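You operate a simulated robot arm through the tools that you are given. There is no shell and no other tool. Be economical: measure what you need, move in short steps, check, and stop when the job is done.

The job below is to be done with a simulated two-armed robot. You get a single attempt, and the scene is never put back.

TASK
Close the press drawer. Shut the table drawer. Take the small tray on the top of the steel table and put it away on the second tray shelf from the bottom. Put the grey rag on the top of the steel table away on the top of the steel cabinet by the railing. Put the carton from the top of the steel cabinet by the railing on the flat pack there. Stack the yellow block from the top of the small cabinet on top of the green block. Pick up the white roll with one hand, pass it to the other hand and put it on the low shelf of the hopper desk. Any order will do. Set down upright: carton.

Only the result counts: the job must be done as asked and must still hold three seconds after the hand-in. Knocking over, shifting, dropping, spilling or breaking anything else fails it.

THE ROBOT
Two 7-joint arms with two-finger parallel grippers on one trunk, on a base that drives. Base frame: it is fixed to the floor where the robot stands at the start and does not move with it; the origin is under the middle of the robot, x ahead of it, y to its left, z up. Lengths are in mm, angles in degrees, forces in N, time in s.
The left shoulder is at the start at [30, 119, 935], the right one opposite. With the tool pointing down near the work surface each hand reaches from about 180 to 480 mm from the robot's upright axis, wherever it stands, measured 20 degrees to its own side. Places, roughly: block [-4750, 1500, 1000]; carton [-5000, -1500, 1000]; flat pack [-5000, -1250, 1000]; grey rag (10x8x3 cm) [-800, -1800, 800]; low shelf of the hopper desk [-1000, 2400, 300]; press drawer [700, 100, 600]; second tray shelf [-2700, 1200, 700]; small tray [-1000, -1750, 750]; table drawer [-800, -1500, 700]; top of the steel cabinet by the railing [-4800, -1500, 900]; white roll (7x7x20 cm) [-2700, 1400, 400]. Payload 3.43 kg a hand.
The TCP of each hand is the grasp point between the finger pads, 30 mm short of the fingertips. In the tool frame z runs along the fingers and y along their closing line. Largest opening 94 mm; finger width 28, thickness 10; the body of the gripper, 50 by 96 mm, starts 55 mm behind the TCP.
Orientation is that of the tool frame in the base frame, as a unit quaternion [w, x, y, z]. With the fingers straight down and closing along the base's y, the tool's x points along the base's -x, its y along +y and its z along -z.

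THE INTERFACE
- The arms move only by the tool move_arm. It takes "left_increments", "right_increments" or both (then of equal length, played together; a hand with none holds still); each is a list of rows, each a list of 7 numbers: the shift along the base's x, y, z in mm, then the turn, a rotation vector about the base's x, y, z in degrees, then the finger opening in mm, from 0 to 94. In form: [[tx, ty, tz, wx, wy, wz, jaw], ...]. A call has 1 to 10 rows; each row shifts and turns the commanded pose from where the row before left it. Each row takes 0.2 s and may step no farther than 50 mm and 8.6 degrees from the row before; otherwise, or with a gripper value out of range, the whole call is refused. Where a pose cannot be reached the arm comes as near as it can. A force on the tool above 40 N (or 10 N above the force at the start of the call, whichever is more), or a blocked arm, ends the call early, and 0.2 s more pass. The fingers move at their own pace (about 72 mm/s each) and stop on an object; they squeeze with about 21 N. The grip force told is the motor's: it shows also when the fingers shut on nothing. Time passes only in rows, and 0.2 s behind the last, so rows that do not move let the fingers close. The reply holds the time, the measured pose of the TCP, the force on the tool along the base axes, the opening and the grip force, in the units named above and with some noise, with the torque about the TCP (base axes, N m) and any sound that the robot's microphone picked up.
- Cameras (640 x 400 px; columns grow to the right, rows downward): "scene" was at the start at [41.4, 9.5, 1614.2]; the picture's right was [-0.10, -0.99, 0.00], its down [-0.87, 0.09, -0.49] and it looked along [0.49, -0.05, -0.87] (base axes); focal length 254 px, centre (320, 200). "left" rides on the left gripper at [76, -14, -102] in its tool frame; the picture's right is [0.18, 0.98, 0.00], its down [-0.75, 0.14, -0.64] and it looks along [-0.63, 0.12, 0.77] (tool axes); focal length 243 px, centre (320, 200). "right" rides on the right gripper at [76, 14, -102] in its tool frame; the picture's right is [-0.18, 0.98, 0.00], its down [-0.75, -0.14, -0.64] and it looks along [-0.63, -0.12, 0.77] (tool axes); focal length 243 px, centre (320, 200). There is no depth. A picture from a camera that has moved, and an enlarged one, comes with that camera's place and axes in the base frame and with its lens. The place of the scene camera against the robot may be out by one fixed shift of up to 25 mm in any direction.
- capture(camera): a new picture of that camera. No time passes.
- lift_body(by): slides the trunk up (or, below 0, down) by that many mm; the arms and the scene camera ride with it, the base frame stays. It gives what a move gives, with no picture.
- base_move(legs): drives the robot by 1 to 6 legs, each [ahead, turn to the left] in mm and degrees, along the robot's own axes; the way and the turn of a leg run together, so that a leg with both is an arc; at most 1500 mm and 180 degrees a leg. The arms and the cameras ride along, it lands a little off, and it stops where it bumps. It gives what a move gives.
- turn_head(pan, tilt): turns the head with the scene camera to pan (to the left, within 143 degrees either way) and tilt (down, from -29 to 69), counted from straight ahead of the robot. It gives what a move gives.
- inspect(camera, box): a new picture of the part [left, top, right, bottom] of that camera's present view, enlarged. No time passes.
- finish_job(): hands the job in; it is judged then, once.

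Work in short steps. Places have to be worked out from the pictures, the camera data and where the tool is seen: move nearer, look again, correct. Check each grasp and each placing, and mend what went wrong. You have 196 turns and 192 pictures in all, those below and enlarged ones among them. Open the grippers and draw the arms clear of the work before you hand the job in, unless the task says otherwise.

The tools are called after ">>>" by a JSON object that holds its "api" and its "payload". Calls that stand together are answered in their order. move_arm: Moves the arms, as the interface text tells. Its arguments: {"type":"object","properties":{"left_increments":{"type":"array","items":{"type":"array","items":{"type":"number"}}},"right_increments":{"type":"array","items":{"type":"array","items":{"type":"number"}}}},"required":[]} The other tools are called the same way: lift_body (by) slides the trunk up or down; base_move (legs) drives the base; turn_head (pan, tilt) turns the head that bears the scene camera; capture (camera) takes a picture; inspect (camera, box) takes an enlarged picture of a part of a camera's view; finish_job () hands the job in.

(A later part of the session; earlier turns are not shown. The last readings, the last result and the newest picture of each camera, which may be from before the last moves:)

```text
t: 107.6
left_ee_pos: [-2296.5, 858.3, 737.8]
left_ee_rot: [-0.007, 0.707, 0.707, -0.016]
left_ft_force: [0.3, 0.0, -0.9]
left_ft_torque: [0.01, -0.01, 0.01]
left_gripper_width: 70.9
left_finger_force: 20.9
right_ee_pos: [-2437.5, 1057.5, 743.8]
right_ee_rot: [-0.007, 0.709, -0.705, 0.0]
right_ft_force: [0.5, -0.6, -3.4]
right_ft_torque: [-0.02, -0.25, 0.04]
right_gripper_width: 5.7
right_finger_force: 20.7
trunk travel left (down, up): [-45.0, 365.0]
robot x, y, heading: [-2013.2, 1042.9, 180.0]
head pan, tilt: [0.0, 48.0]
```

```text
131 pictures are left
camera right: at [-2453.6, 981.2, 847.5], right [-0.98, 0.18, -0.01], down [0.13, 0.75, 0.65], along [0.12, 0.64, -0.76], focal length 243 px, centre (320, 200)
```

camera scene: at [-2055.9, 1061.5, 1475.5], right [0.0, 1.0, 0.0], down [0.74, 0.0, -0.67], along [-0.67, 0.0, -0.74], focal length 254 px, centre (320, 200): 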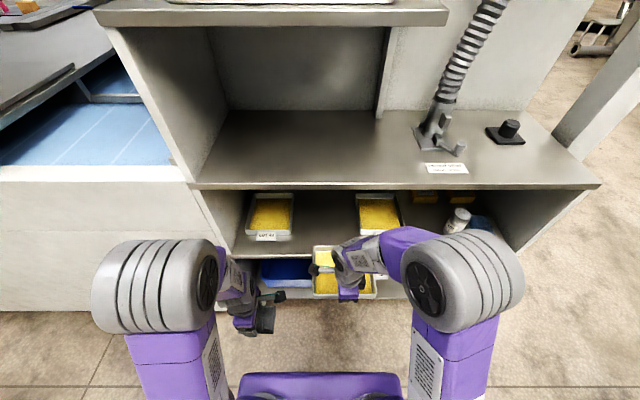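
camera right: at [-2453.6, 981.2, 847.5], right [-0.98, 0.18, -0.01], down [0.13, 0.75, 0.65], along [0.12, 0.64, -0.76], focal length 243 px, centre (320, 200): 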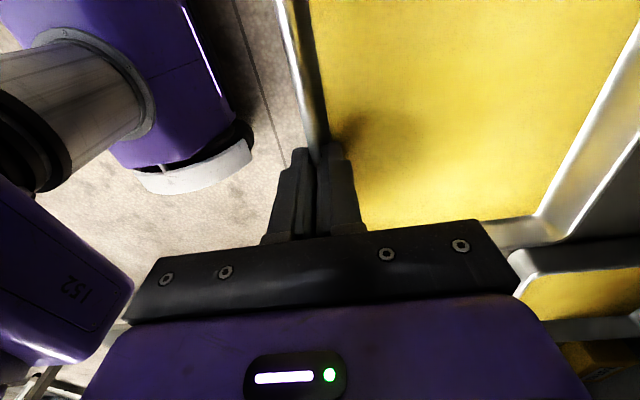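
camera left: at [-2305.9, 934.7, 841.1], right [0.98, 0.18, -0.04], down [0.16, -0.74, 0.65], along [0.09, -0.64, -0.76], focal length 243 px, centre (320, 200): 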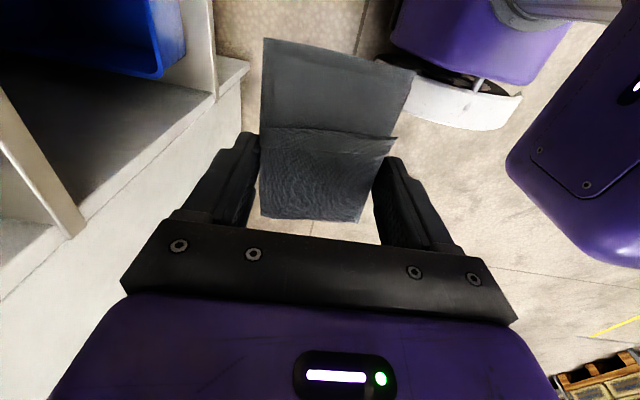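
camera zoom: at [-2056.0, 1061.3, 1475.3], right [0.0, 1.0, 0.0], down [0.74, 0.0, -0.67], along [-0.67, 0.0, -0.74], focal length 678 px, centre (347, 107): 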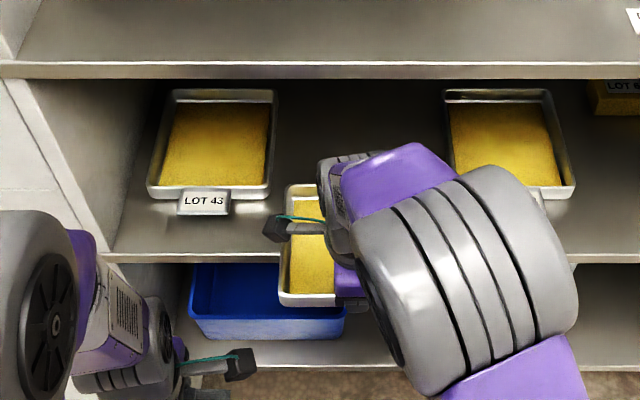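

Placement corrected. I set it down, release, withdraw, and tilt the right hand with closed fingers to push it further in.

>>> {"api": "move_arm", "payload": {"right_increments": [[0, 0, -5, 0, 0, 0, 0], [0, 0, 0, 0, 0, 0, 16], [0, 0, 0, 0, 0, 0, 24], [0, 0, 15, 0, 0, 0, 24], [0, 0, 25, 0, 0, 0, 24], [20, 0, 15, 0, 0, 0, 24], [30, 0, 0, 0, 8, 0, 0], [30, 0, 0, 0, 8, 0, 0], [0, 0, 0, 0, 8, 0, 0], [0, 0, 0, 0, 8, 0, 0]]}}

>>> {"api": "move_arm", "payload": {"right_increments": [[0, 0, -15, 0, 8, 0, 0], [0, 0, -20, 0, 0, 0, 0], [0, 0, -17, 0, 0, 0, 0]]}}

>>> {"api": "capture", "payload": {"camera": "scene"}}

```text
t: 109.8
left_ee_pos: [-2297.1, 859.5, 739.4]
left_ee_rot: [-0.007, 0.707, 0.707, -0.017]
left_ft_force: [0.2, -0.9, -0.8]
left_ft_torque: [-0.01, 0.0, 0.0]
left_gripper_width: 70.8
left_finger_force: 20.6
right_ee_pos: [-2356.8, 1059.9, 794.6]
right_ee_rot: [0.188, 0.681, -0.68, -0.196]
right_ft_force: [-0.5, 0.1, 1.2]
right_ft_torque: [-0.03, -0.04, -0.01]
right_gripper_width: 0.0
right_finger_force: 21.4
trunk travel left (down, up): [-45.0, 365.0]
robot x, y, heading: [-2010.7, 1046.3, 179.8]
head pan, tilt: [0.0, 48.0]
```

```text
t: 110.6
left_ee_pos: [-2297.5, 854.4, 738.1]
left_ee_rot: [-0.006, 0.7, 0.714, -0.021]
left_ft_force: [-1.2, -1.6, -0.6]
left_ft_torque: [0.1, -0.05, 0.06]
left_gripper_width: 71.3
left_finger_force: 21.2
right_ee_pos: [-2357.6, 1059.5, 749.3]
right_ee_rot: [-0.235, -0.663, 0.668, 0.243]
right_ft_force: [0.5, 0.3, -0.1]
right_ft_torque: [-0.11, 0.09, 0.07]
right_gripper_width: 0.3
right_finger_force: 21.2
trunk travel left (down, up): [-45.0, 365.0]
robot x, y, heading: [-2013.8, 1043.5, 179.9]
head pan, tilt: [0.0, 48.0]
stopped in row 3 (left hand): the force on the tool passed its limit at 58 N (the readings are from after the stop); the commanded pose is now the measured one
```

```text
130 pictures are left
camera scene: at [-2055.8, 1061.7, 1475.4], right [0.0, 1.0, 0.0], down [0.74, 0.0, -0.67], along [-0.67, 0.0, -0.74], focal length 254 px, centre (320, 200)
```

scene: 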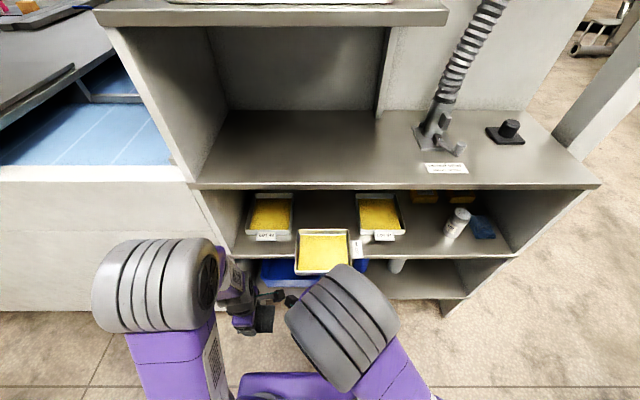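

The right forearm brushed the left hand; the rag is still held. I move the left hand away outward and back, and look at the state.

>>> {"api": "move_arm", "payload": {"left_increments": [[0, -20, 0, 0, 0, 0, 30], [10, -20, 0, 0, 0, 0, 30], [20, -20, 0, 0, 0, 0, 30], [20, -20, 0, 0, 0, 0, 30]]}}

>>> {"api": "capture", "payload": {"camera": "scene"}}

>>> {"api": "capture", "payload": {"camera": "left"}}

>>> {"api": "capture", "payload": {"camera": "right"}}

```text
t: 111.6
left_ee_pos: [-2274.6, 764.8, 741.2]
left_ee_rot: [-0.006, 0.701, 0.713, -0.019]
left_ft_force: [-0.2, -0.2, 0.4]
left_ft_torque: [0.01, 0.0, -0.01]
left_gripper_width: 70.9
left_finger_force: 21.1
left hand out of reach, approached as far as the arm can: row 2, 3, 4
right_ee_pos: [-2358.0, 1058.9, 749.1]
right_ee_rot: [-0.236, -0.664, 0.667, 0.243]
right_ft_force: [0.6, 0.0, 0.2]
right_ft_torque: [-0.01, -0.02, 0.02]
right_gripper_width: 0.0
right_finger_force: 21.5
trunk travel left (down, up): [-45.0, 365.0]
robot x, y, heading: [-2011.2, 1043.2, 179.9]
head pan, tilt: [0.0, 48.0]
```

```text
129 pictures are left
camera scene: at [-2055.7, 1061.1, 1475.4], right [0.0, 1.0, 0.0], down [0.74, 0.0, -0.67], along [-0.67, 0.0, -0.74], focal length 254 px, centre (320, 200)
```

scene: 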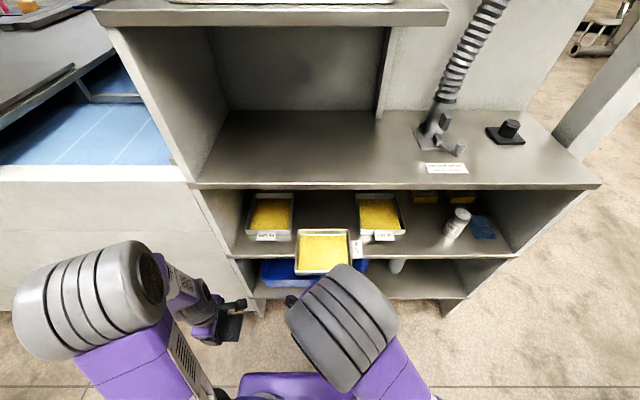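

```text
128 pictures are left
camera left: at [-2284.9, 841.6, 842.7], right [0.98, 0.2, -0.04], down [0.18, -0.74, 0.65], along [0.1, -0.64, -0.76], focal length 243 px, centre (320, 200)
```

left: 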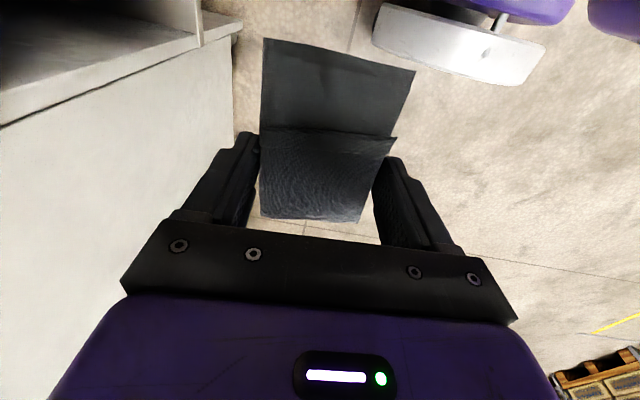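

```text
127 pictures are left
camera right: at [-2305.2, 982.3, 837.6], right [-0.76, 0.18, 0.63], down [0.52, 0.75, 0.41], along [-0.39, 0.64, -0.66], focal length 243 px, centre (320, 200)
```

right: 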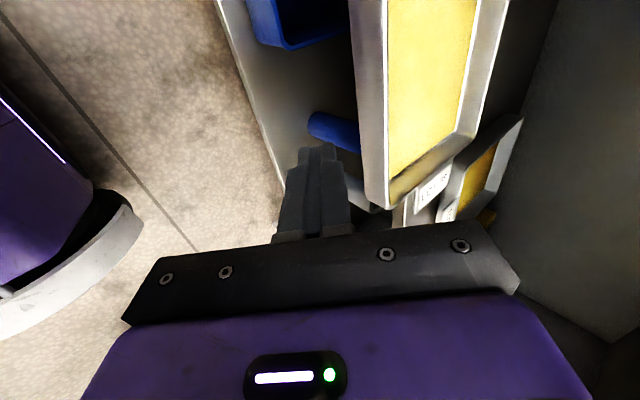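

I lower the right fingertips to wall height (z≈715) and push by driving ahead 100 mm.

>>> {"api": "move_arm", "payload": {"right_increments": [[0, 0, -12, 0, 0, 0, 0], [0, 0, 0, 0, 0, 0, 0]]}}

>>> {"api": "base_move", "payload": {"legs": [[100, 0]]}}

>>> {"api": "capture", "payload": {"camera": "scene"}}

>>> {"api": "capture", "payload": {"camera": "right"}}

```text
t: 112.2
left_ee_pos: [-2275.4, 765.2, 741.6]
left_ee_rot: [-0.007, 0.7, 0.713, -0.02]
left_ft_force: [-0.6, 0.2, 0.0]
left_ft_torque: [0.02, 0.0, 0.0]
left_gripper_width: 70.9
left_finger_force: 21.2
right_ee_pos: [-2357.5, 1060.2, 737.5]
right_ee_rot: [-0.236, -0.664, 0.667, 0.243]
right_ft_force: [0.2, -0.1, -0.2]
right_ft_torque: [-0.03, 0.02, -0.01]
right_gripper_width: 0.0
right_finger_force: 21.2
trunk travel left (down, up): [-45.0, 365.0]
robot x, y, heading: [-2015.7, 1045.2, 180.0]
head pan, tilt: [0.0, 48.0]
```

```text
t: 113.3
left_ee_pos: [-2374.2, 765.4, 740.8]
left_ee_rot: [-0.006, 0.7, 0.714, -0.019]
left_ft_force: [-0.7, 0.0, -1.0]
left_ft_torque: [-0.01, -0.01, -0.03]
left_gripper_width: 71.0
left_finger_force: 20.9
right_ee_pos: [-2458.0, 1059.8, 737.4]
right_ee_rot: [-0.236, -0.663, 0.667, 0.244]
right_ft_force: [0.4, 0.2, -0.4]
right_ft_torque: [0.03, -0.01, 0.02]
right_gripper_width: 0.2
right_finger_force: 21.5
trunk travel left (down, up): [-45.0, 365.0]
robot x, y, heading: [-2114.4, 1047.9, 179.7]
head pan, tilt: [0.0, 48.0]
```

```text
126 pictures are left
camera scene: at [-2156.1, 1061.6, 1475.3], right [0.0, 1.0, 0.0], down [0.74, 0.0, -0.67], along [-0.67, 0.0, -0.74], focal length 254 px, centre (320, 200)
```

scene: 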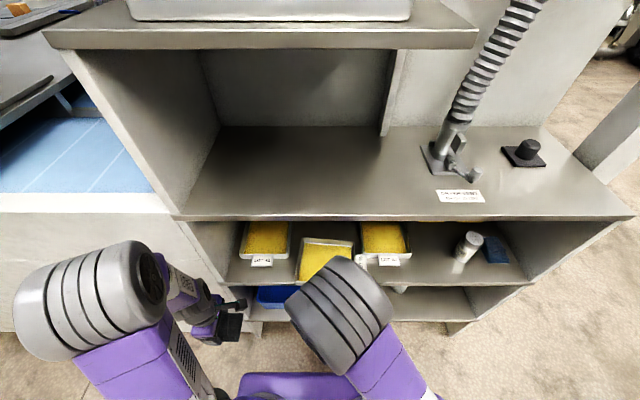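

```text
125 pictures are left
camera right: at [-2405.2, 982.5, 825.8], right [-0.76, 0.18, 0.63], down [0.52, 0.75, 0.41], along [-0.39, 0.64, -0.66], focal length 243 px, centre (320, 200)
```

right: 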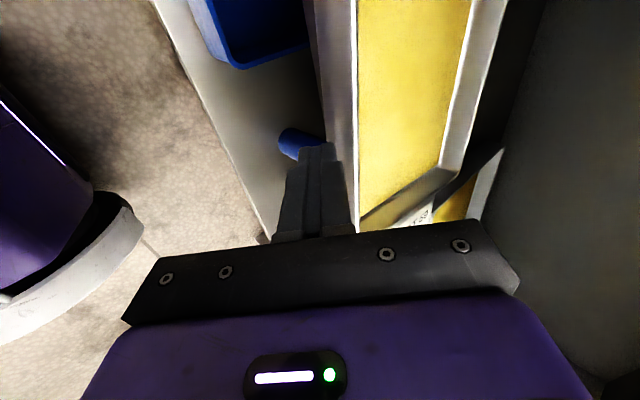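

I enlarge to check the tray's alignment to its neighbours.

>>> {"api": "inspect", "payload": {"camera": "scene", "box": [210, 190, 450, 340]}}

```text
2.67 times, centred on (330, 265) of scene
camera zoom: at [-2156.1, 1061.6, 1475.3], right [0.0, 1.0, 0.0], down [0.74, 0.0, -0.67], along [-0.67, 0.0, -0.74], focal length 678 px, centre (293, 27)
```

zoom: 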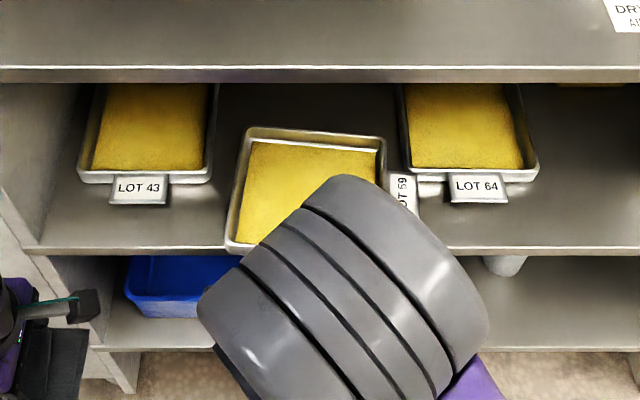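

The tray is turned a few degrees and its near-left corner is at the shelf edge. I shift the push point to its left part and nudge it straight.

>>> {"api": "base_move", "payload": {"legs": [[-20, 0]]}}

>>> {"api": "move_arm", "payload": {"right_increments": [[0, -20, 0, 0, 0, 0, 0], [0, -20, 0, 0, 0, 0, 0], [0, -12, 0, 0, 0, 0, 0]]}}

>>> {"api": "base_move", "payload": {"legs": [[42, 0]]}}

>>> {"api": "inspect", "payload": {"camera": "scene", "box": [210, 190, 450, 340]}}

```text
t: 114.1
left_ee_pos: [-2353.8, 766.1, 741.2]
left_ee_rot: [-0.007, 0.7, 0.713, -0.019]
left_ft_force: [0.9, 0.0, -0.6]
left_ft_torque: [-0.04, 0.0, 0.0]
left_gripper_width: 71.1
left_finger_force: 21.4
right_ee_pos: [-2436.6, 1060.0, 737.4]
right_ee_rot: [-0.236, -0.663, 0.667, 0.244]
right_ft_force: [-0.3, -0.4, 0.8]
right_ft_torque: [0.02, 0.01, 0.01]
right_gripper_width: 0.0
right_finger_force: 21.2
trunk travel left (down, up): [-45.0, 365.0]
robot x, y, heading: [-2088.9, 1046.1, 179.9]
head pan, tilt: [0.0, 48.0]
```

```text
t: 114.9
left_ee_pos: [-2353.1, 765.6, 740.5]
left_ee_rot: [-0.006, 0.7, 0.714, -0.019]
left_ft_force: [0.1, -0.4, -0.4]
left_ft_torque: [-0.03, -0.04, 0.03]
left_gripper_width: 70.8
left_finger_force: 21.0
right_ee_pos: [-2437.2, 1008.1, 737.9]
right_ee_rot: [-0.236, -0.663, 0.667, 0.243]
right_ft_force: [-0.3, -0.1, 0.5]
right_ft_torque: [0.01, -0.01, 0.0]
right_gripper_width: 0.0
right_finger_force: 21.1
trunk travel left (down, up): [-45.0, 365.0]
robot x, y, heading: [-2092.6, 1044.7, 179.9]
head pan, tilt: [0.0, 48.0]
```

```text
t: 115.8
left_ee_pos: [-2396.1, 766.1, 740.2]
left_ee_rot: [-0.007, 0.7, 0.714, -0.02]
left_ft_force: [-0.5, -0.5, -0.4]
left_ft_torque: [0.01, -0.03, 0.0]
left_gripper_width: 71.1
left_finger_force: 21.4
right_ee_pos: [-2479.5, 1007.9, 736.0]
right_ee_rot: [-0.236, -0.664, 0.666, 0.244]
right_ft_force: [-0.9, 0.0, -0.1]
right_ft_torque: [-0.02, 0.0, 0.01]
right_gripper_width: 0.4
right_finger_force: 21.0
trunk travel left (down, up): [-45.0, 365.0]
robot x, y, heading: [-2135.3, 1046.6, 179.9]
head pan, tilt: [0.0, 48.0]
```

```text
2.67 times, centred on (330, 265) of scene
camera zoom: at [-2178.0, 1061.7, 1475.3], right [0.0, 1.0, 0.0], down [0.74, 0.0, -0.67], along [-0.67, 0.0, -0.74], focal length 678 px, centre (293, 27)
```

zoom: 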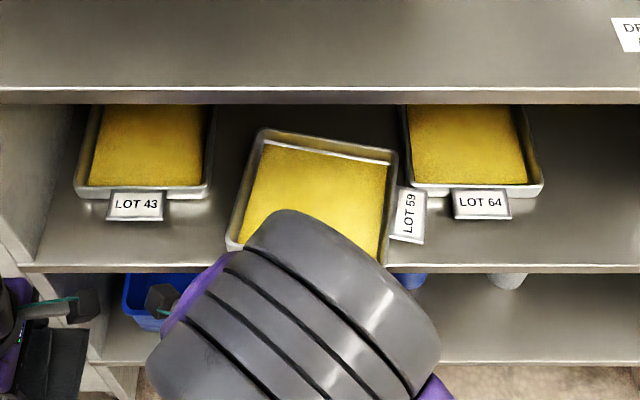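

The tray is now wholly on the shelf. I back off and verify.

>>> {"api": "base_move", "payload": {"legs": [[-200, 0]]}}

>>> {"api": "move_arm", "payload": {"right_increments": [[15, 10, 30, 0, -8, 0, 20], [15, 10, 35, 0, -8, 0, 60], [15, 15, 35, 0, -8, 0, 94], [15, 15, 35, 0, -8, 0, 94], [15, 15, 35, 0, -8, 0, 94], [0, 10, 30, 0, 0, 0, 94], [0, 10, 30, 0, 0, 0, 94]]}}

>>> {"api": "inspect", "payload": {"camera": "scene", "box": [200, 120, 480, 295]}}

```text
t: 117.4
left_ee_pos: [-2195.7, 764.8, 741.5]
left_ee_rot: [-0.006, 0.7, 0.714, -0.019]
left_ft_force: [-0.2, 0.2, -0.4]
left_ft_torque: [-0.02, 0.02, -0.01]
left_gripper_width: 71.0
left_finger_force: 21.1
right_ee_pos: [-2279.3, 1007.5, 736.7]
right_ee_rot: [-0.237, -0.663, 0.667, 0.244]
right_ft_force: [-0.3, 0.6, 0.1]
right_ft_torque: [0.0, 0.0, 0.01]
right_gripper_width: 0.0
right_finger_force: 21.1
trunk travel left (down, up): [-45.0, 365.0]
robot x, y, heading: [-1936.2, 1047.0, 179.8]
head pan, tilt: [0.0, 48.0]
```

```text
t: 119.0
left_ee_pos: [-2195.4, 765.2, 741.2]
left_ee_rot: [-0.007, 0.701, 0.713, -0.02]
left_ft_force: [0.3, -0.3, 0.3]
left_ft_torque: [0.01, 0.01, 0.0]
left_gripper_width: 71.0
left_finger_force: 20.7
right_ee_pos: [-2203.5, 1092.3, 967.5]
right_ee_rot: [-0.007, 0.707, -0.707, -0.002]
right_ft_force: [0.8, -0.6, 0.1]
right_ft_torque: [0.05, 0.04, -0.01]
right_gripper_width: 94.1
right_finger_force: 0.0
trunk travel left (down, up): [-45.0, 365.0]
robot x, y, heading: [-1935.7, 1046.0, 179.8]
head pan, tilt: [0.0, 48.0]
```

```text
2.29 times, centred on (340, 208) of scene
camera zoom: at [-1976.5, 1061.5, 1475.4], right [0.0, 1.0, 0.0], down [0.74, 0.0, -0.67], along [-0.67, 0.0, -0.74], focal length 581 px, centre (274, 183)
```

zoom: 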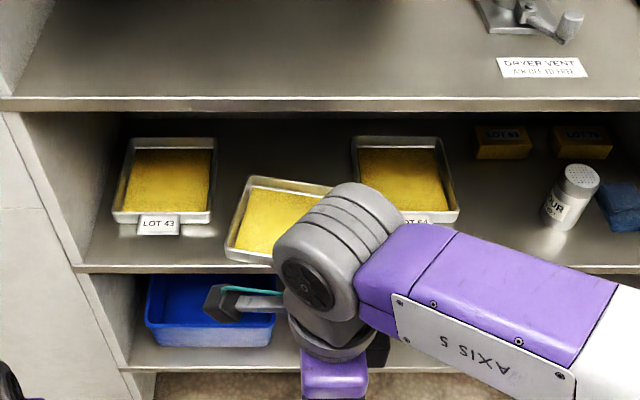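

The tray is fine. Next the rag: I look north-west for the way round to the cabinet.

>>> {"api": "lift_body", "payload": {"by": 150}}

>>> {"api": "turn_head", "payload": {"pan": -55, "tilt": 22}}

>>> {"api": "capture", "payload": {"camera": "scene"}}

>>> {"api": "turn_head", "payload": {"pan": -110, "tilt": 22}}

>>> {"api": "capture", "payload": {"camera": "scene"}}

```text
t: 120.8
left_ee_pos: [-2196.0, 765.1, 890.4]
left_ee_rot: [-0.007, 0.7, 0.714, -0.019]
left_ft_force: [0.3, 0.1, -0.7]
left_ft_torque: [0.02, 0.01, -0.01]
left_gripper_width: 70.9
left_finger_force: 21.1
right_ee_pos: [-2205.5, 1092.2, 1118.4]
right_ee_rot: [0.006, -0.707, 0.708, 0.001]
right_ft_force: [-0.2, 0.1, 1.0]
right_ft_torque: [-0.02, -0.01, -0.03]
right_gripper_width: 94.1
right_finger_force: 0.1
trunk travel left (down, up): [-195.0, 215.0]
robot x, y, heading: [-1932.1, 1047.8, 180.0]
head pan, tilt: [0.0, 48.0]
```

```text
t: 122.0
left_ee_pos: [-2195.8, 765.9, 891.6]
left_ee_rot: [-0.006, 0.7, 0.714, -0.02]
left_ft_force: [0.2, -0.1, -0.2]
left_ft_torque: [0.02, 0.01, -0.02]
left_gripper_width: 71.0
left_finger_force: 21.1
right_ee_pos: [-2204.4, 1092.0, 1118.1]
right_ee_rot: [-0.007, 0.708, -0.706, -0.003]
right_ft_force: [-0.1, -0.5, -0.2]
right_ft_torque: [-0.01, -0.02, -0.02]
right_gripper_width: 93.8
right_finger_force: 0.1
trunk travel left (down, up): [-195.0, 215.0]
robot x, y, heading: [-1931.9, 1046.1, 179.9]
head pan, tilt: [-55.0, 22.0]
```

```text
121 pictures are left
camera scene: at [-1951.1, 1137.3, 1664.9], right [0.82, 0.57, 0.0], down [0.21, -0.31, -0.93], along [-0.53, 0.76, -0.37], focal length 254 px, centre (320, 200)
```

scene: 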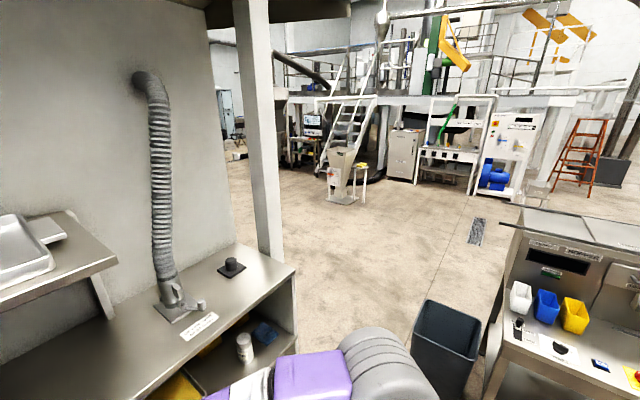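

```text
t: 123.3
left_ee_pos: [-2194.7, 766.0, 891.6]
left_ee_rot: [-0.007, 0.701, 0.713, -0.02]
left_ft_force: [-0.4, 0.0, -0.2]
left_ft_torque: [0.0, -0.02, 0.0]
left_gripper_width: 70.9
left_finger_force: 20.7
right_ee_pos: [-2204.4, 1091.5, 1118.3]
right_ee_rot: [0.007, -0.707, 0.707, 0.002]
right_ft_force: [0.5, 0.5, -0.6]
right_ft_torque: [0.01, -0.01, -0.01]
right_gripper_width: 93.9
right_finger_force: 0.0
trunk travel left (down, up): [-195.0, 215.0]
robot x, y, heading: [-1933.9, 1046.3, 179.7]
head pan, tilt: [-110.0, 22.0]
```

```text
120 pictures are left
camera scene: at [-1866.1, 1148.5, 1665.0], right [0.94, -0.34, 0.0], down [-0.13, -0.35, -0.93], along [0.32, 0.87, -0.37], focal length 254 px, centre (320, 200)
```

scene: 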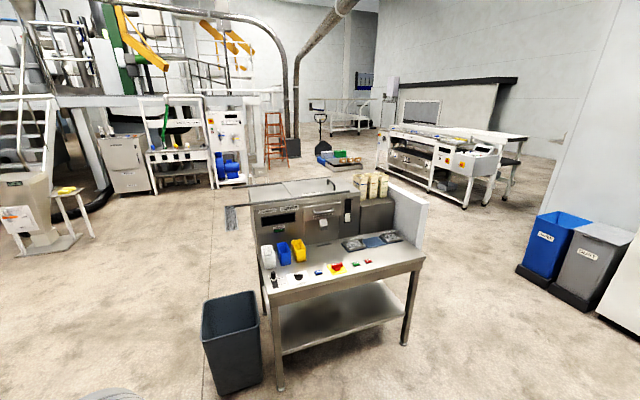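

The gap between rack corner (-2495,1759) and the bin (-2150,2290) is ~630 mm wide. I raise the hands, tuck them in, and go to (-1900,1752) first, then through at heading 147°.

>>> {"api": "lift_body", "payload": {"by": 150}}

>>> {"api": "move_arm", "payload": {"left_increments": [[0, 20, 20, 0, 0, 0, 30], [10, 20, 20, 0, 0, 0, 30], [10, 20, 20, 0, 0, 0, 30], [10, 20, 10, 0, 0, 0, 30]], "right_increments": [[0, 10, 0, 0, 0, 0, 94], [0, 10, 0, 0, 0, 0, 94], [0, 10, 0, 0, 0, 0, 94], [0, 10, 0, 0, 0, 0, 94]]}}

>>> {"api": "base_move", "payload": {"legs": [[0, -92.6], [707, 0], [0, 59.7]]}}

>>> {"api": "turn_head", "payload": {"pan": 0, "tilt": 35}}

>>> {"api": "capture", "payload": {"camera": "scene"}}

```text
t: 125.0
left_ee_pos: [-2196.3, 764.3, 1040.7]
left_ee_rot: [-0.008, 0.7, 0.713, -0.019]
left_ft_force: [0.5, -0.3, 0.7]
left_ft_torque: [0.02, 0.0, 0.02]
left_gripper_width: 71.0
left_finger_force: 20.7
right_ee_pos: [-2204.2, 1091.8, 1267.5]
right_ee_rot: [0.006, -0.707, 0.707, 0.002]
right_ft_force: [0.3, 0.6, 0.0]
right_ft_torque: [0.01, -0.03, 0.0]
right_gripper_width: 94.0
right_finger_force: 0.0
trunk travel left (down, up): [-345.0, 65.0]
robot x, y, heading: [-1930.1, 1043.5, 180.0]
head pan, tilt: [-110.0, 22.0]
```

```text
t: 126.0
left_ee_pos: [-2194.7, 838.5, 1120.7]
left_ee_rot: [-0.006, 0.7, 0.714, -0.019]
left_ft_force: [0.1, 0.2, -0.3]
left_ft_torque: [0.02, 0.0, 0.02]
left_gripper_width: 71.3
left_finger_force: 21.0
left hand out of reach, approached as far as the arm can: row 1, 2, 3, 4
right_ee_pos: [-2205.0, 1133.0, 1267.1]
right_ee_rot: [0.006, -0.706, 0.708, 0.002]
right_ft_force: [-0.2, -0.5, 0.7]
right_ft_torque: [-0.03, 0.03, 0.0]
right_gripper_width: 94.1
right_finger_force: 0.0
trunk travel left (down, up): [-345.0, 65.0]
robot x, y, heading: [-1932.1, 1046.5, 180.0]
head pan, tilt: [-110.0, 22.0]
```

```text
t: 136.4
left_ee_pos: [-2234.1, 1723.5, 1121.4]
left_ee_rot: [-0.011, 0.874, 0.486, -0.016]
left_ft_force: [-0.5, 0.0, 0.1]
left_ft_torque: [0.03, 0.03, -0.03]
left_gripper_width: 71.0
left_finger_force: 21.3
right_ee_pos: [-2079.9, 1975.0, 1268.0]
right_ee_rot: [0.007, -0.476, 0.879, -0.001]
right_ft_force: [0.4, -0.4, 0.1]
right_ft_torque: [-0.01, 0.0, 0.0]
right_gripper_width: 94.1
right_finger_force: 0.0
trunk travel left (down, up): [-345.0, 65.0]
robot x, y, heading: [-1897.3, 1755.4, 147.0]
head pan, tilt: [-110.0, 22.0]
```

```text
t: 138.3
left_ee_pos: [-2234.4, 1720.9, 1119.7]
left_ee_rot: [-0.011, 0.874, 0.485, -0.016]
left_ft_force: [1.0, -0.8, 0.0]
left_ft_torque: [-0.01, 0.01, 0.0]
left_gripper_width: 71.1
left_finger_force: 20.6
right_ee_pos: [-2079.1, 1973.9, 1268.2]
right_ee_rot: [0.007, -0.477, 0.879, 0.0]
right_ft_force: [0.0, -0.6, -0.2]
right_ft_torque: [0.01, -0.01, -0.01]
right_gripper_width: 93.9
right_finger_force: 0.3
trunk travel left (down, up): [-345.0, 65.0]
robot x, y, heading: [-1900.9, 1751.7, 147.1]
head pan, tilt: [0.0, 35.0]
```

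```text
119 pictures are left
camera scene: at [-1942.9, 1801.8, 1794.4], right [0.55, 0.84, 0.0], down [0.48, -0.31, -0.82], along [-0.69, 0.45, -0.57], focal length 254 px, centre (320, 200)
```

scene: 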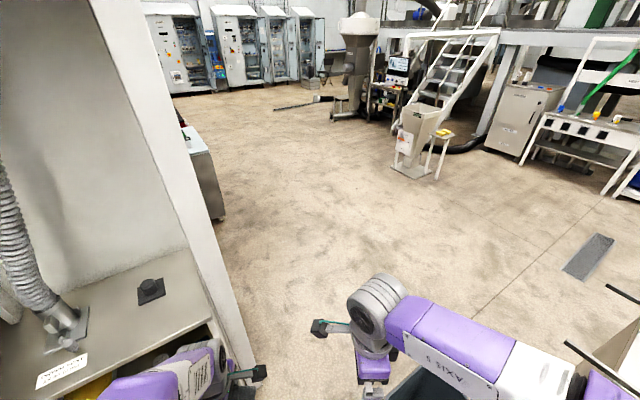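

Clear: I drive through 1200 mm and turn to look west and south-west.

>>> {"api": "base_move", "payload": {"legs": [[1200, 0], [0, 33]]}}

>>> {"api": "turn_head", "payload": {"pan": 30, "tilt": 22}}

>>> {"api": "capture", "payload": {"camera": "scene"}}

```text
t: 146.0
left_ee_pos: [-3169.2, 2202.7, 1122.2]
left_ee_rot: [-0.006, 0.699, 0.715, -0.019]
left_ft_force: [0.2, 0.0, 0.1]
left_ft_torque: [-0.02, -0.03, -0.02]
left_gripper_width: 71.3
left_finger_force: 21.3
right_ee_pos: [-3180.8, 2495.5, 1267.3]
right_ee_rot: [-0.007, 0.708, -0.706, -0.002]
right_ft_force: [0.2, -0.5, 1.1]
right_ft_torque: [-0.01, -0.01, 0.01]
right_gripper_width: 93.8
right_finger_force: 0.0
trunk travel left (down, up): [-345.0, 65.0]
robot x, y, heading: [-2908.9, 2410.1, -179.9]
head pan, tilt: [0.0, 35.0]
```

```text
t: 147.0
left_ee_pos: [-3170.0, 2202.3, 1121.0]
left_ee_rot: [-0.006, 0.699, 0.715, -0.018]
left_ft_force: [0.3, -0.6, -0.5]
left_ft_torque: [-0.01, 0.0, 0.0]
left_gripper_width: 70.9
left_finger_force: 21.0
right_ee_pos: [-3179.6, 2497.3, 1267.5]
right_ee_rot: [-0.006, 0.709, -0.705, -0.003]
right_ft_force: [0.5, -0.3, -0.2]
right_ft_torque: [0.0, 0.05, -0.02]
right_gripper_width: 94.0
right_finger_force: 0.2
trunk travel left (down, up): [-345.0, 65.0]
robot x, y, heading: [-2909.0, 2411.7, -179.7]
head pan, tilt: [30.0, 22.0]
```

```text
118 pictures are left
camera scene: at [-2952.7, 2380.6, 1814.9], right [-0.5, 0.86, 0.0], down [0.32, 0.19, -0.93], along [-0.8, -0.47, -0.38], focal length 254 px, centre (320, 200)
```

scene: 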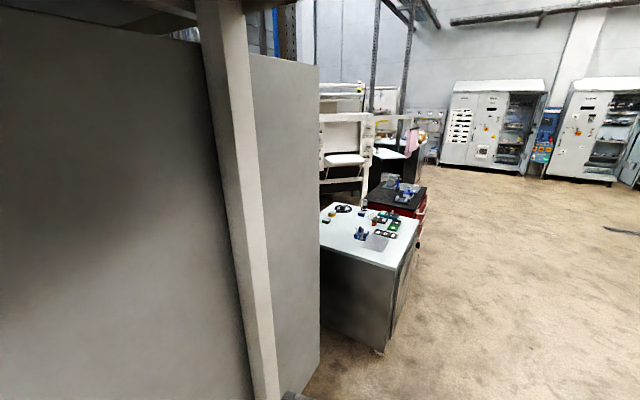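

The small cabinet with blocks is ahead to the left. I drive on 700 mm and look again toward it.

>>> {"api": "base_move", "payload": {"legs": [[0, -15], [750, 0], [0, 15]]}}

>>> {"api": "turn_head", "payload": {"pan": 45, "tilt": 28}}

>>> {"api": "capture", "payload": {"camera": "scene"}}

```text
t: 152.8
left_ee_pos: [-3886.7, 2392.0, 1120.9]
left_ee_rot: [-0.007, 0.698, 0.716, -0.018]
left_ft_force: [0.4, 0.4, 0.1]
left_ft_torque: [0.01, 0.0, 0.01]
left_gripper_width: 71.2
left_finger_force: 21.4
right_ee_pos: [-3899.2, 2687.2, 1267.5]
right_ee_rot: [-0.007, 0.709, -0.705, -0.002]
right_ft_force: [-0.8, 0.5, -0.6]
right_ft_torque: [0.04, 0.03, 0.01]
right_gripper_width: 93.9
right_finger_force: 0.0
trunk travel left (down, up): [-345.0, 65.0]
robot x, y, heading: [-3628.1, 2603.1, -179.9]
head pan, tilt: [30.0, 22.0]
```

```text
t: 153.6
left_ee_pos: [-3888.5, 2392.0, 1120.1]
left_ee_rot: [-0.006, 0.699, 0.715, -0.019]
left_ft_force: [0.3, -0.5, -0.3]
left_ft_torque: [-0.01, 0.0, -0.01]
left_gripper_width: 71.1
left_finger_force: 21.2
right_ee_pos: [-3897.4, 2688.9, 1266.7]
right_ee_rot: [-0.007, 0.709, -0.705, -0.002]
right_ft_force: [0.1, 0.0, -0.8]
right_ft_torque: [0.05, 0.01, -0.04]
right_gripper_width: 93.9
right_finger_force: 0.1
trunk travel left (down, up): [-345.0, 65.0]
robot x, y, heading: [-3628.7, 2602.4, -179.7]
head pan, tilt: [45.0, 28.0]
```

```text
117 pictures are left
camera scene: at [-3655.3, 2553.4, 1805.4], right [-0.71, 0.7, 0.0], down [0.33, 0.33, -0.88], along [-0.62, -0.63, -0.47], focal length 254 px, centre (320, 200)
```

scene: 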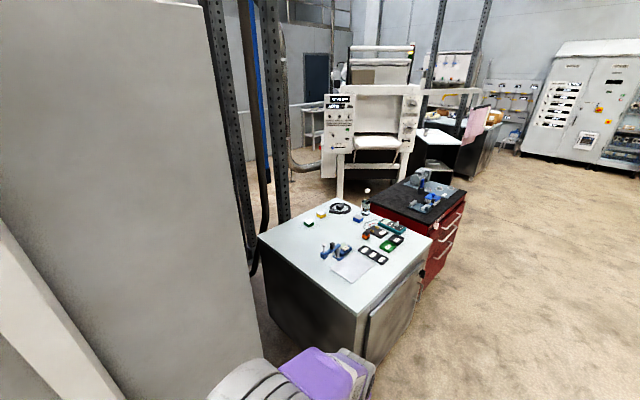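

I zoom in on the cabinet top with the blocks.

>>> {"api": "inspect", "payload": {"camera": "scene", "box": [240, 170, 480, 330]}}

```text
2.50 times, centred on (360, 250) of scene
camera zoom: at [-3655.3, 2553.4, 1805.4], right [-0.71, 0.7, 0.0], down [0.33, 0.33, -0.88], along [-0.62, -0.63, -0.47], focal length 635 px, centre (220, 75)
```

zoom: 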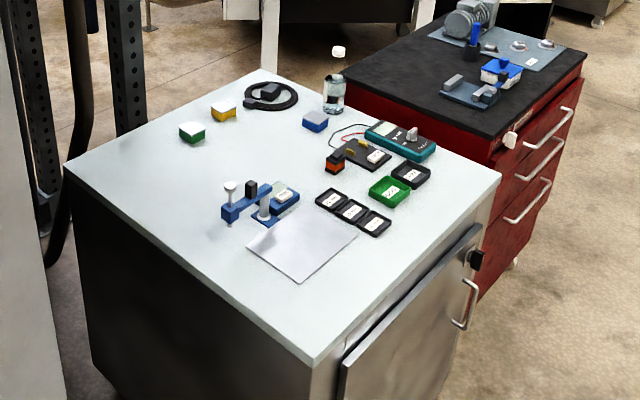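

The blocks are near the cabinet's back edge, so they'll be reached from the south side. I drive west past the cabinets and look south.

>>> {"api": "base_move", "payload": {"legs": [[1200, 0], [900, 0], [0, 90]]}}

>>> {"api": "turn_head", "payload": {"pan": 0, "tilt": 18}}

>>> {"api": "capture", "payload": {"camera": "scene"}}

>>> {"api": "turn_head", "payload": {"pan": 40, "tilt": 22}}

>>> {"api": "capture", "payload": {"camera": "scene"}}

```text
t: 167.8
left_ee_pos: [-5509.3, 2320.9, 1121.4]
left_ee_rot: [0.01, -0.025, 1.0, -0.016]
left_ft_force: [0.3, -0.1, -0.3]
left_ft_torque: [0.01, 0.0, 0.02]
left_gripper_width: 71.0
left_finger_force: 21.5
right_ee_pos: [-5803.8, 2304.1, 1267.7]
right_ee_rot: [-0.002, 1.0, 0.016, -0.006]
right_ft_force: [-0.1, 0.0, -0.1]
right_ft_torque: [0.02, -0.05, 0.02]
right_gripper_width: 94.0
right_finger_force: 0.1
trunk travel left (down, up): [-345.0, 65.0]
robot x, y, heading: [-5723.9, 2575.9, -88.1]
head pan, tilt: [45.0, 28.0]
```

```text
t: 169.0
left_ee_pos: [-5508.4, 2323.0, 1121.2]
left_ee_rot: [0.009, -0.026, 0.999, -0.017]
left_ft_force: [0.2, 0.8, -0.7]
left_ft_torque: [0.01, -0.01, -0.02]
left_gripper_width: 71.1
left_finger_force: 21.1
right_ee_pos: [-5803.1, 2303.5, 1267.4]
right_ee_rot: [-0.004, 1.0, 0.017, -0.007]
right_ft_force: [0.1, 0.3, -0.7]
right_ft_torque: [-0.02, 0.0, 0.02]
right_gripper_width: 94.1
right_finger_force: 0.0
trunk travel left (down, up): [-345.0, 65.0]
robot x, y, heading: [-5724.0, 2572.8, -88.2]
head pan, tilt: [0.0, 18.0]
```

```text
115 pictures are left
camera scene: at [-5716.9, 2529.6, 1821.5], right [-1.0, -0.03, 0.0], down [-0.01, 0.31, -0.95], along [0.03, -0.95, -0.31], focal length 254 px, centre (320, 200)
```

scene: 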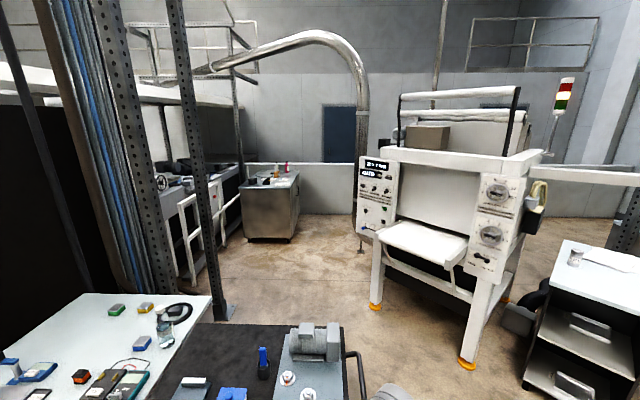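

```text
t: 170.0
left_ee_pos: [-5509.6, 2320.7, 1121.3]
left_ee_rot: [0.009, -0.025, 0.999, -0.017]
left_ft_force: [-0.6, 0.1, -0.3]
left_ft_torque: [-0.01, -0.01, -0.01]
left_gripper_width: 70.9
left_finger_force: 21.2
right_ee_pos: [-5803.0, 2302.9, 1267.2]
right_ee_rot: [-0.003, 1.0, 0.016, -0.005]
right_ft_force: [0.5, 0.0, -0.6]
right_ft_torque: [-0.02, 0.02, 0.04]
right_gripper_width: 93.8
right_finger_force: 0.2
trunk travel left (down, up): [-345.0, 65.0]
robot x, y, heading: [-5725.5, 2577.9, -88.2]
head pan, tilt: [40.0, 22.0]
```

```text
114 pictures are left
camera scene: at [-5658.2, 2553.6, 1815.0], right [-0.75, -0.67, 0.0], down [-0.25, 0.28, -0.93], along [0.62, -0.69, -0.37], focal length 254 px, centre (320, 200)
```

scene: 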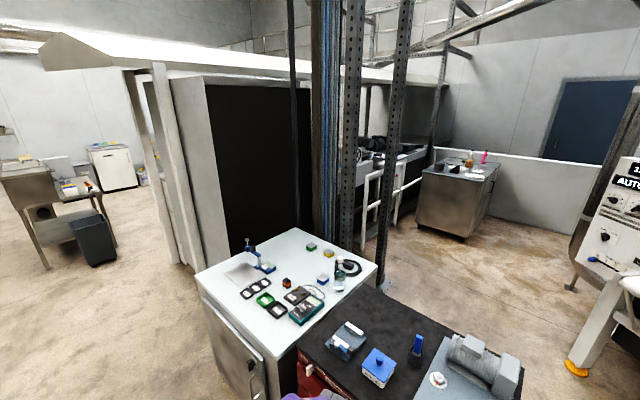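

The railing cabinet stands to the south. The way leads west round the red cabinet, between it and the white machine. I drive to about (-6365, 1766) and look.

>>> {"api": "base_move", "payload": {"legs": [[0, -92], [500, 0], [0, 80], [800, 0], [0, 40]]}}

>>> {"api": "turn_head", "payload": {"pan": 0, "tilt": 40}}

>>> {"api": "capture", "payload": {"camera": "scene"}}

```text
t: 186.1
left_ee_pos: [-6073.1, 1666.7, 1120.9]
left_ee_rot: [0.012, -0.254, 0.967, -0.015]
left_ft_force: [0.1, 0.1, -1.4]
left_ft_torque: [0.01, 0.0, 0.0]
left_gripper_width: 71.0
left_finger_force: 20.9
right_ee_pos: [-6327.6, 1518.2, 1268.3]
right_ee_rot: [-0.002, 0.969, 0.246, -0.007]
right_ft_force: [0.7, -0.1, -0.2]
right_ft_torque: [0.0, -0.03, 0.03]
right_gripper_width: 94.2
right_finger_force: 0.1
trunk travel left (down, up): [-345.0, 65.0]
robot x, y, heading: [-6375.4, 1794.6, -61.6]
head pan, tilt: [40.0, 22.0]
```

```text
t: 187.1
left_ee_pos: [-6072.8, 1665.5, 1120.9]
left_ee_rot: [0.013, -0.255, 0.967, -0.015]
left_ft_force: [-0.4, -0.8, -0.2]
left_ft_torque: [0.0, -0.01, -0.01]
left_gripper_width: 71.2
left_finger_force: 21.0
right_ee_pos: [-6328.4, 1518.8, 1266.8]
right_ee_rot: [-0.002, 0.969, 0.245, -0.006]
right_ft_force: [-0.1, 0.4, 0.3]
right_ft_torque: [-0.02, -0.02, 0.02]
right_gripper_width: 94.0
right_finger_force: 0.1
trunk travel left (down, up): [-345.0, 65.0]
robot x, y, heading: [-6379.5, 1798.6, -61.6]
head pan, tilt: [0.0, 40.0]
```

```text
113 pictures are left
camera scene: at [-6348.6, 1765.8, 1786.8], right [-0.88, -0.48, 0.0], down [-0.31, 0.57, -0.77], along [0.36, -0.67, -0.64], focal length 254 px, centre (320, 200)
```

scene: 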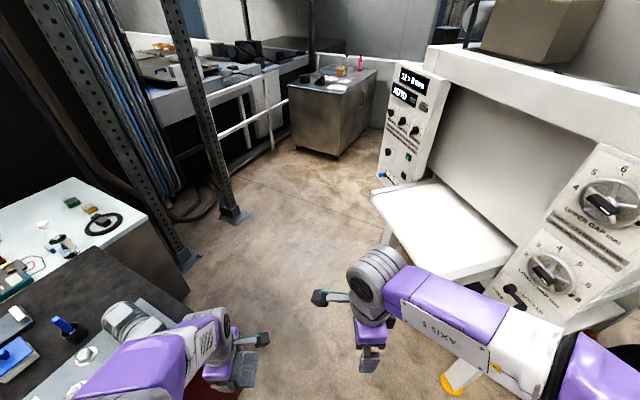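

The passage is wide enough. I drive through in legs to about (-5400, -500), facing south, and look at the railing cabinet.

>>> {"api": "base_move", "payload": {"legs": [[500, 0], [0, 16.6], [900, 0], [0, -40], [1100, 0]]}}

>>> {"api": "turn_head", "payload": {"pan": 20, "tilt": 35}}

>>> {"api": "capture", "payload": {"camera": "scene"}}

```text
t: 202.4
left_ee_pos: [-5185.7, -614.0, 1120.9]
left_ee_rot: [0.01, -0.056, 0.998, -0.017]
left_ft_force: [-0.6, 0.8, -0.5]
left_ft_torque: [-0.02, -0.03, 0.0]
left_gripper_width: 71.1
left_finger_force: 21.1
right_ee_pos: [-5479.2, -649.4, 1268.0]
right_ee_rot: [-0.003, 0.999, 0.046, -0.006]
right_ft_force: [-0.2, 0.8, 1.0]
right_ft_torque: [0.02, 0.0, 0.02]
right_gripper_width: 93.8
right_finger_force: 0.0
trunk travel left (down, up): [-345.0, 65.0]
robot x, y, heading: [-5417.4, -371.1, -84.6]
head pan, tilt: [0.0, 40.0]
```

```text
t: 203.3
left_ee_pos: [-5185.4, -614.1, 1120.5]
left_ee_rot: [0.009, -0.056, 0.998, -0.017]
left_ft_force: [0.1, -0.3, -1.5]
left_ft_torque: [0.0, -0.02, -0.01]
left_gripper_width: 71.2
left_finger_force: 21.2
right_ee_pos: [-5477.1, -650.6, 1268.6]
right_ee_rot: [-0.003, 0.999, 0.046, -0.007]
right_ft_force: [0.0, 1.1, -0.8]
right_ft_torque: [-0.04, 0.0, -0.01]
right_gripper_width: 94.1
right_finger_force: 0.1
trunk travel left (down, up): [-345.0, 65.0]
robot x, y, heading: [-5415.9, -373.1, -84.8]
head pan, tilt: [20.0, 35.0]
```

```text
112 pictures are left
camera scene: at [-5375.8, -406.2, 1794.4], right [-0.91, -0.43, 0.0], down [-0.24, 0.52, -0.82], along [0.35, -0.74, -0.57], focal length 254 px, centre (320, 200)
```

scene: 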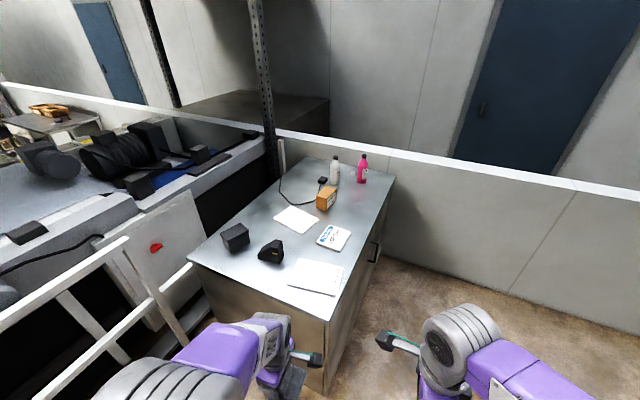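

I enlarge the cabinet top to identify the carton and flat pack.

>>> {"api": "inspect", "payload": {"camera": "scene", "box": [180, 140, 420, 300]}}

```text
2.50 times, centred on (300, 220) of scene
camera zoom: at [-5375.8, -406.2, 1794.4], right [-0.91, -0.43, 0.0], down [-0.24, 0.52, -0.82], along [0.35, -0.74, -0.57], focal length 635 px, centre (370, 150)
```

zoom: 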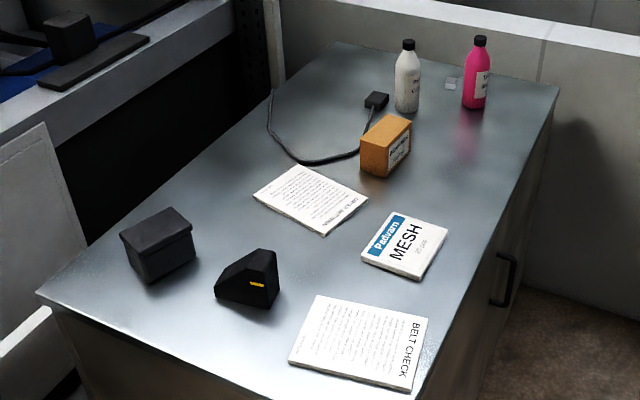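

The carton (brown box, ≈(-4905,-1505)) and the flat pack "MESH" (≈(-5037,-1286)) are identified. I approach from the west side, ending near (-5500,-1380) facing +x.

>>> {"api": "base_move", "payload": {"legs": [[0, -10], [1000, 0], [0, 94.8]]}}

>>> {"api": "turn_head", "payload": {"pan": 0, "tilt": 45}}

>>> {"api": "capture", "payload": {"camera": "scene"}}

```text
t: 213.1
left_ee_pos: [-5232.4, -1172.3, 1122.1]
left_ee_rot: [0.019, -0.705, 0.709, -0.006]
left_ft_force: [0.5, 0.8, -0.5]
left_ft_torque: [0.0, 0.02, -0.01]
left_gripper_width: 70.9
left_finger_force: 20.4
right_ee_pos: [-5233.2, -1466.9, 1267.7]
right_ee_rot: [0.002, 0.716, 0.699, -0.007]
right_ft_force: [0.3, 0.6, 0.1]
right_ft_torque: [0.0, 0.0, 0.01]
right_gripper_width: 94.0
right_finger_force: 0.0
trunk travel left (down, up): [-345.0, 65.0]
robot x, y, heading: [-5497.3, -1374.7, -1.5]
head pan, tilt: [20.0, 35.0]
```

```text
t: 214.0
left_ee_pos: [-5232.7, -1172.3, 1122.4]
left_ee_rot: [0.018, -0.705, 0.709, -0.006]
left_ft_force: [-0.4, 0.2, -0.6]
left_ft_torque: [0.02, 0.0, -0.04]
left_gripper_width: 71.0
left_finger_force: 21.1
right_ee_pos: [-5232.3, -1467.2, 1267.7]
right_ee_rot: [0.002, 0.715, 0.699, -0.007]
right_ft_force: [0.2, -0.5, -0.3]
right_ft_torque: [-0.03, 0.04, -0.02]
right_gripper_width: 94.0
right_finger_force: 0.0
trunk travel left (down, up): [-345.0, 65.0]
robot x, y, heading: [-5499.7, -1374.5, -1.6]
head pan, tilt: [0.0, 45.0]
```

```text
110 pictures are left
camera scene: at [-5442.9, -1358.8, 1779.6], right [-0.02, -1.0, 0.0], down [-0.71, 0.02, -0.71], along [0.71, -0.02, -0.71], focal length 254 px, centre (320, 200)
```

scene: 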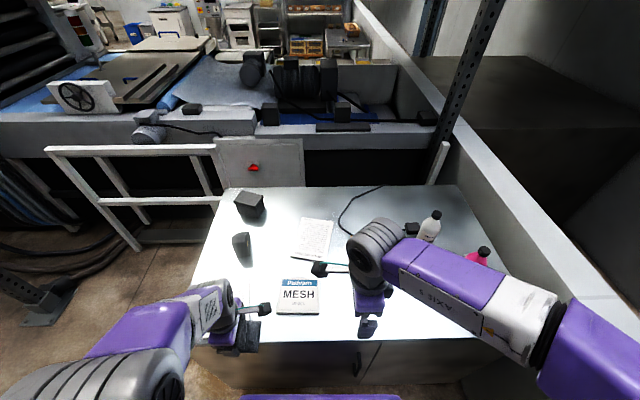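

I look through the wrist cameras for free space and the carton.

>>> {"api": "capture", "payload": {"camera": "left"}}

>>> {"api": "capture", "payload": {"camera": "right"}}

```text
109 pictures are left
camera left: at [-5221.9, -1251.5, 1222.5], right [-0.98, -0.18, -0.04], down [-0.16, 0.74, 0.65], along [-0.09, 0.64, -0.76], focal length 243 px, centre (320, 200)
```

left: 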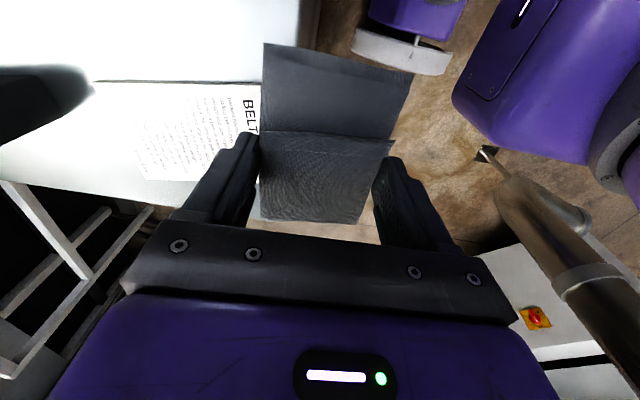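

```text
108 pictures are left
camera right: at [-5216.2, -1389.5, 1370.6], right [0.98, -0.21, 0.0], down [-0.15, -0.74, 0.65], along [-0.14, -0.64, -0.76], focal length 243 px, centre (320, 200)
```

right: 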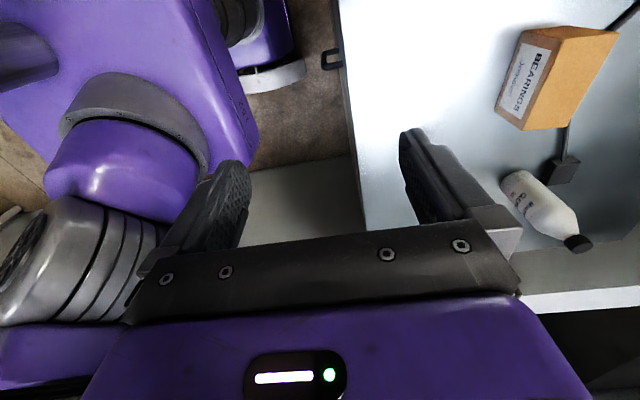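

The area x -5160..-4980, y -1390..-1560 is free. I move the right hand aside, swing the left hand to (-5090,-1460), then lower the trunk.

>>> {"api": "move_arm", "payload": {"right_increments": [[-10, -25, 0, 0, 0, 0, 94], [-10, -25, 0, 0, 0, 0, 94], [-10, -25, 0, 0, 0, 0, 94], [-10, -25, 0, 0, 0, 0, 94], [-10, -20, 0, 0, 0, 0, 94], [0, 0, 0, 0, 0, 0, 94], [0, 0, 0, 0, 0, 0, 94], [0, 0, 0, 0, 0, 0, 94], [0, 0, 0, 0, 0, 0, 94], [0, 0, 0, 0, 0, 0, 94]], "left_increments": [[20, 0, 0, 0, 0, 0, 30], [20, 0, 0, 0, 0, 0, 30], [20, -20, 0, 0, 0, 0, 30], [20, -35, 0, 0, 0, 0, 30], [20, -40, 0, 0, 0, 0, 30], [20, -40, 0, 0, 0, 0, 30], [20, -40, 0, 0, 0, 0, 30], [2, -40, 0, 0, 0, 0, 30], [0, -40, 0, 0, 0, 0, 30], [0, -33, 0, 0, 0, 0, 30]]}}

>>> {"api": "lift_body", "payload": {"by": -140}}

>>> {"api": "capture", "payload": {"camera": "scene"}}

>>> {"api": "capture", "payload": {"camera": "left"}}

```text
t: 216.2
left_ee_pos: [-5092.5, -1461.1, 1121.8]
left_ee_rot: [0.018, -0.706, 0.708, -0.007]
left_ft_force: [-0.6, -1.1, -1.1]
left_ft_torque: [-0.01, -0.01, 0.0]
left_gripper_width: 70.8
left_finger_force: 20.8
right_ee_pos: [-5281.6, -1587.0, 1266.9]
right_ee_rot: [0.002, 0.715, 0.699, -0.007]
right_ft_force: [0.1, 0.0, -0.2]
right_ft_torque: [0.01, 0.01, -0.01]
right_gripper_width: 93.7
right_finger_force: 0.1
trunk travel left (down, up): [-345.0, 65.0]
robot x, y, heading: [-5495.6, -1376.2, -1.7]
head pan, tilt: [0.0, 45.0]
```

```text
t: 217.8
left_ee_pos: [-5091.3, -1459.9, 982.1]
left_ee_rot: [0.018, -0.706, 0.708, -0.007]
left_ft_force: [-0.2, 0.5, -0.9]
left_ft_torque: [-0.04, 0.0, 0.01]
left_gripper_width: 71.0
left_finger_force: 20.9
right_ee_pos: [-5282.0, -1587.4, 1127.1]
right_ee_rot: [0.002, 0.715, 0.699, -0.007]
right_ft_force: [-0.4, -0.4, 0.8]
right_ft_torque: [0.04, 0.03, -0.01]
right_gripper_width: 93.8
right_finger_force: 0.0
trunk travel left (down, up): [-205.0, 205.0]
robot x, y, heading: [-5501.1, -1377.3, -1.3]
head pan, tilt: [0.0, 45.0]
```

```text
107 pictures are left
camera scene: at [-5443.0, -1358.9, 1639.7], right [-0.02, -1.0, 0.0], down [-0.71, 0.02, -0.71], along [0.71, -0.02, -0.71], focal length 254 px, centre (320, 200)
```

scene: 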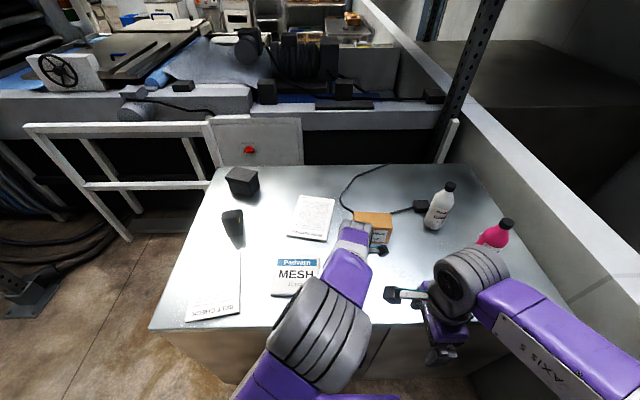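

```text
106 pictures are left
camera left: at [-5080.7, -1538.9, 1083.3], right [-0.98, -0.18, -0.04], down [-0.16, 0.74, 0.65], along [-0.09, 0.64, -0.76], focal length 243 px, centre (320, 200)
```

left: 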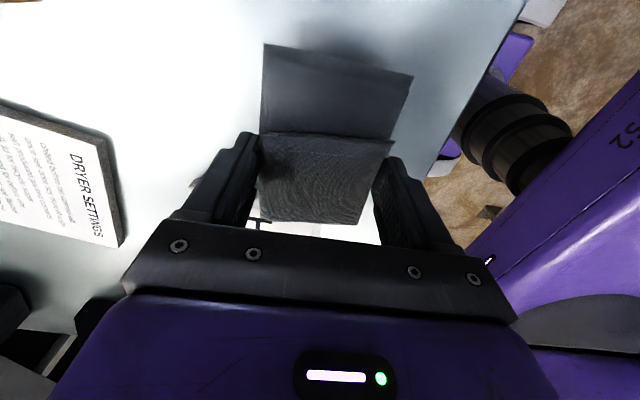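

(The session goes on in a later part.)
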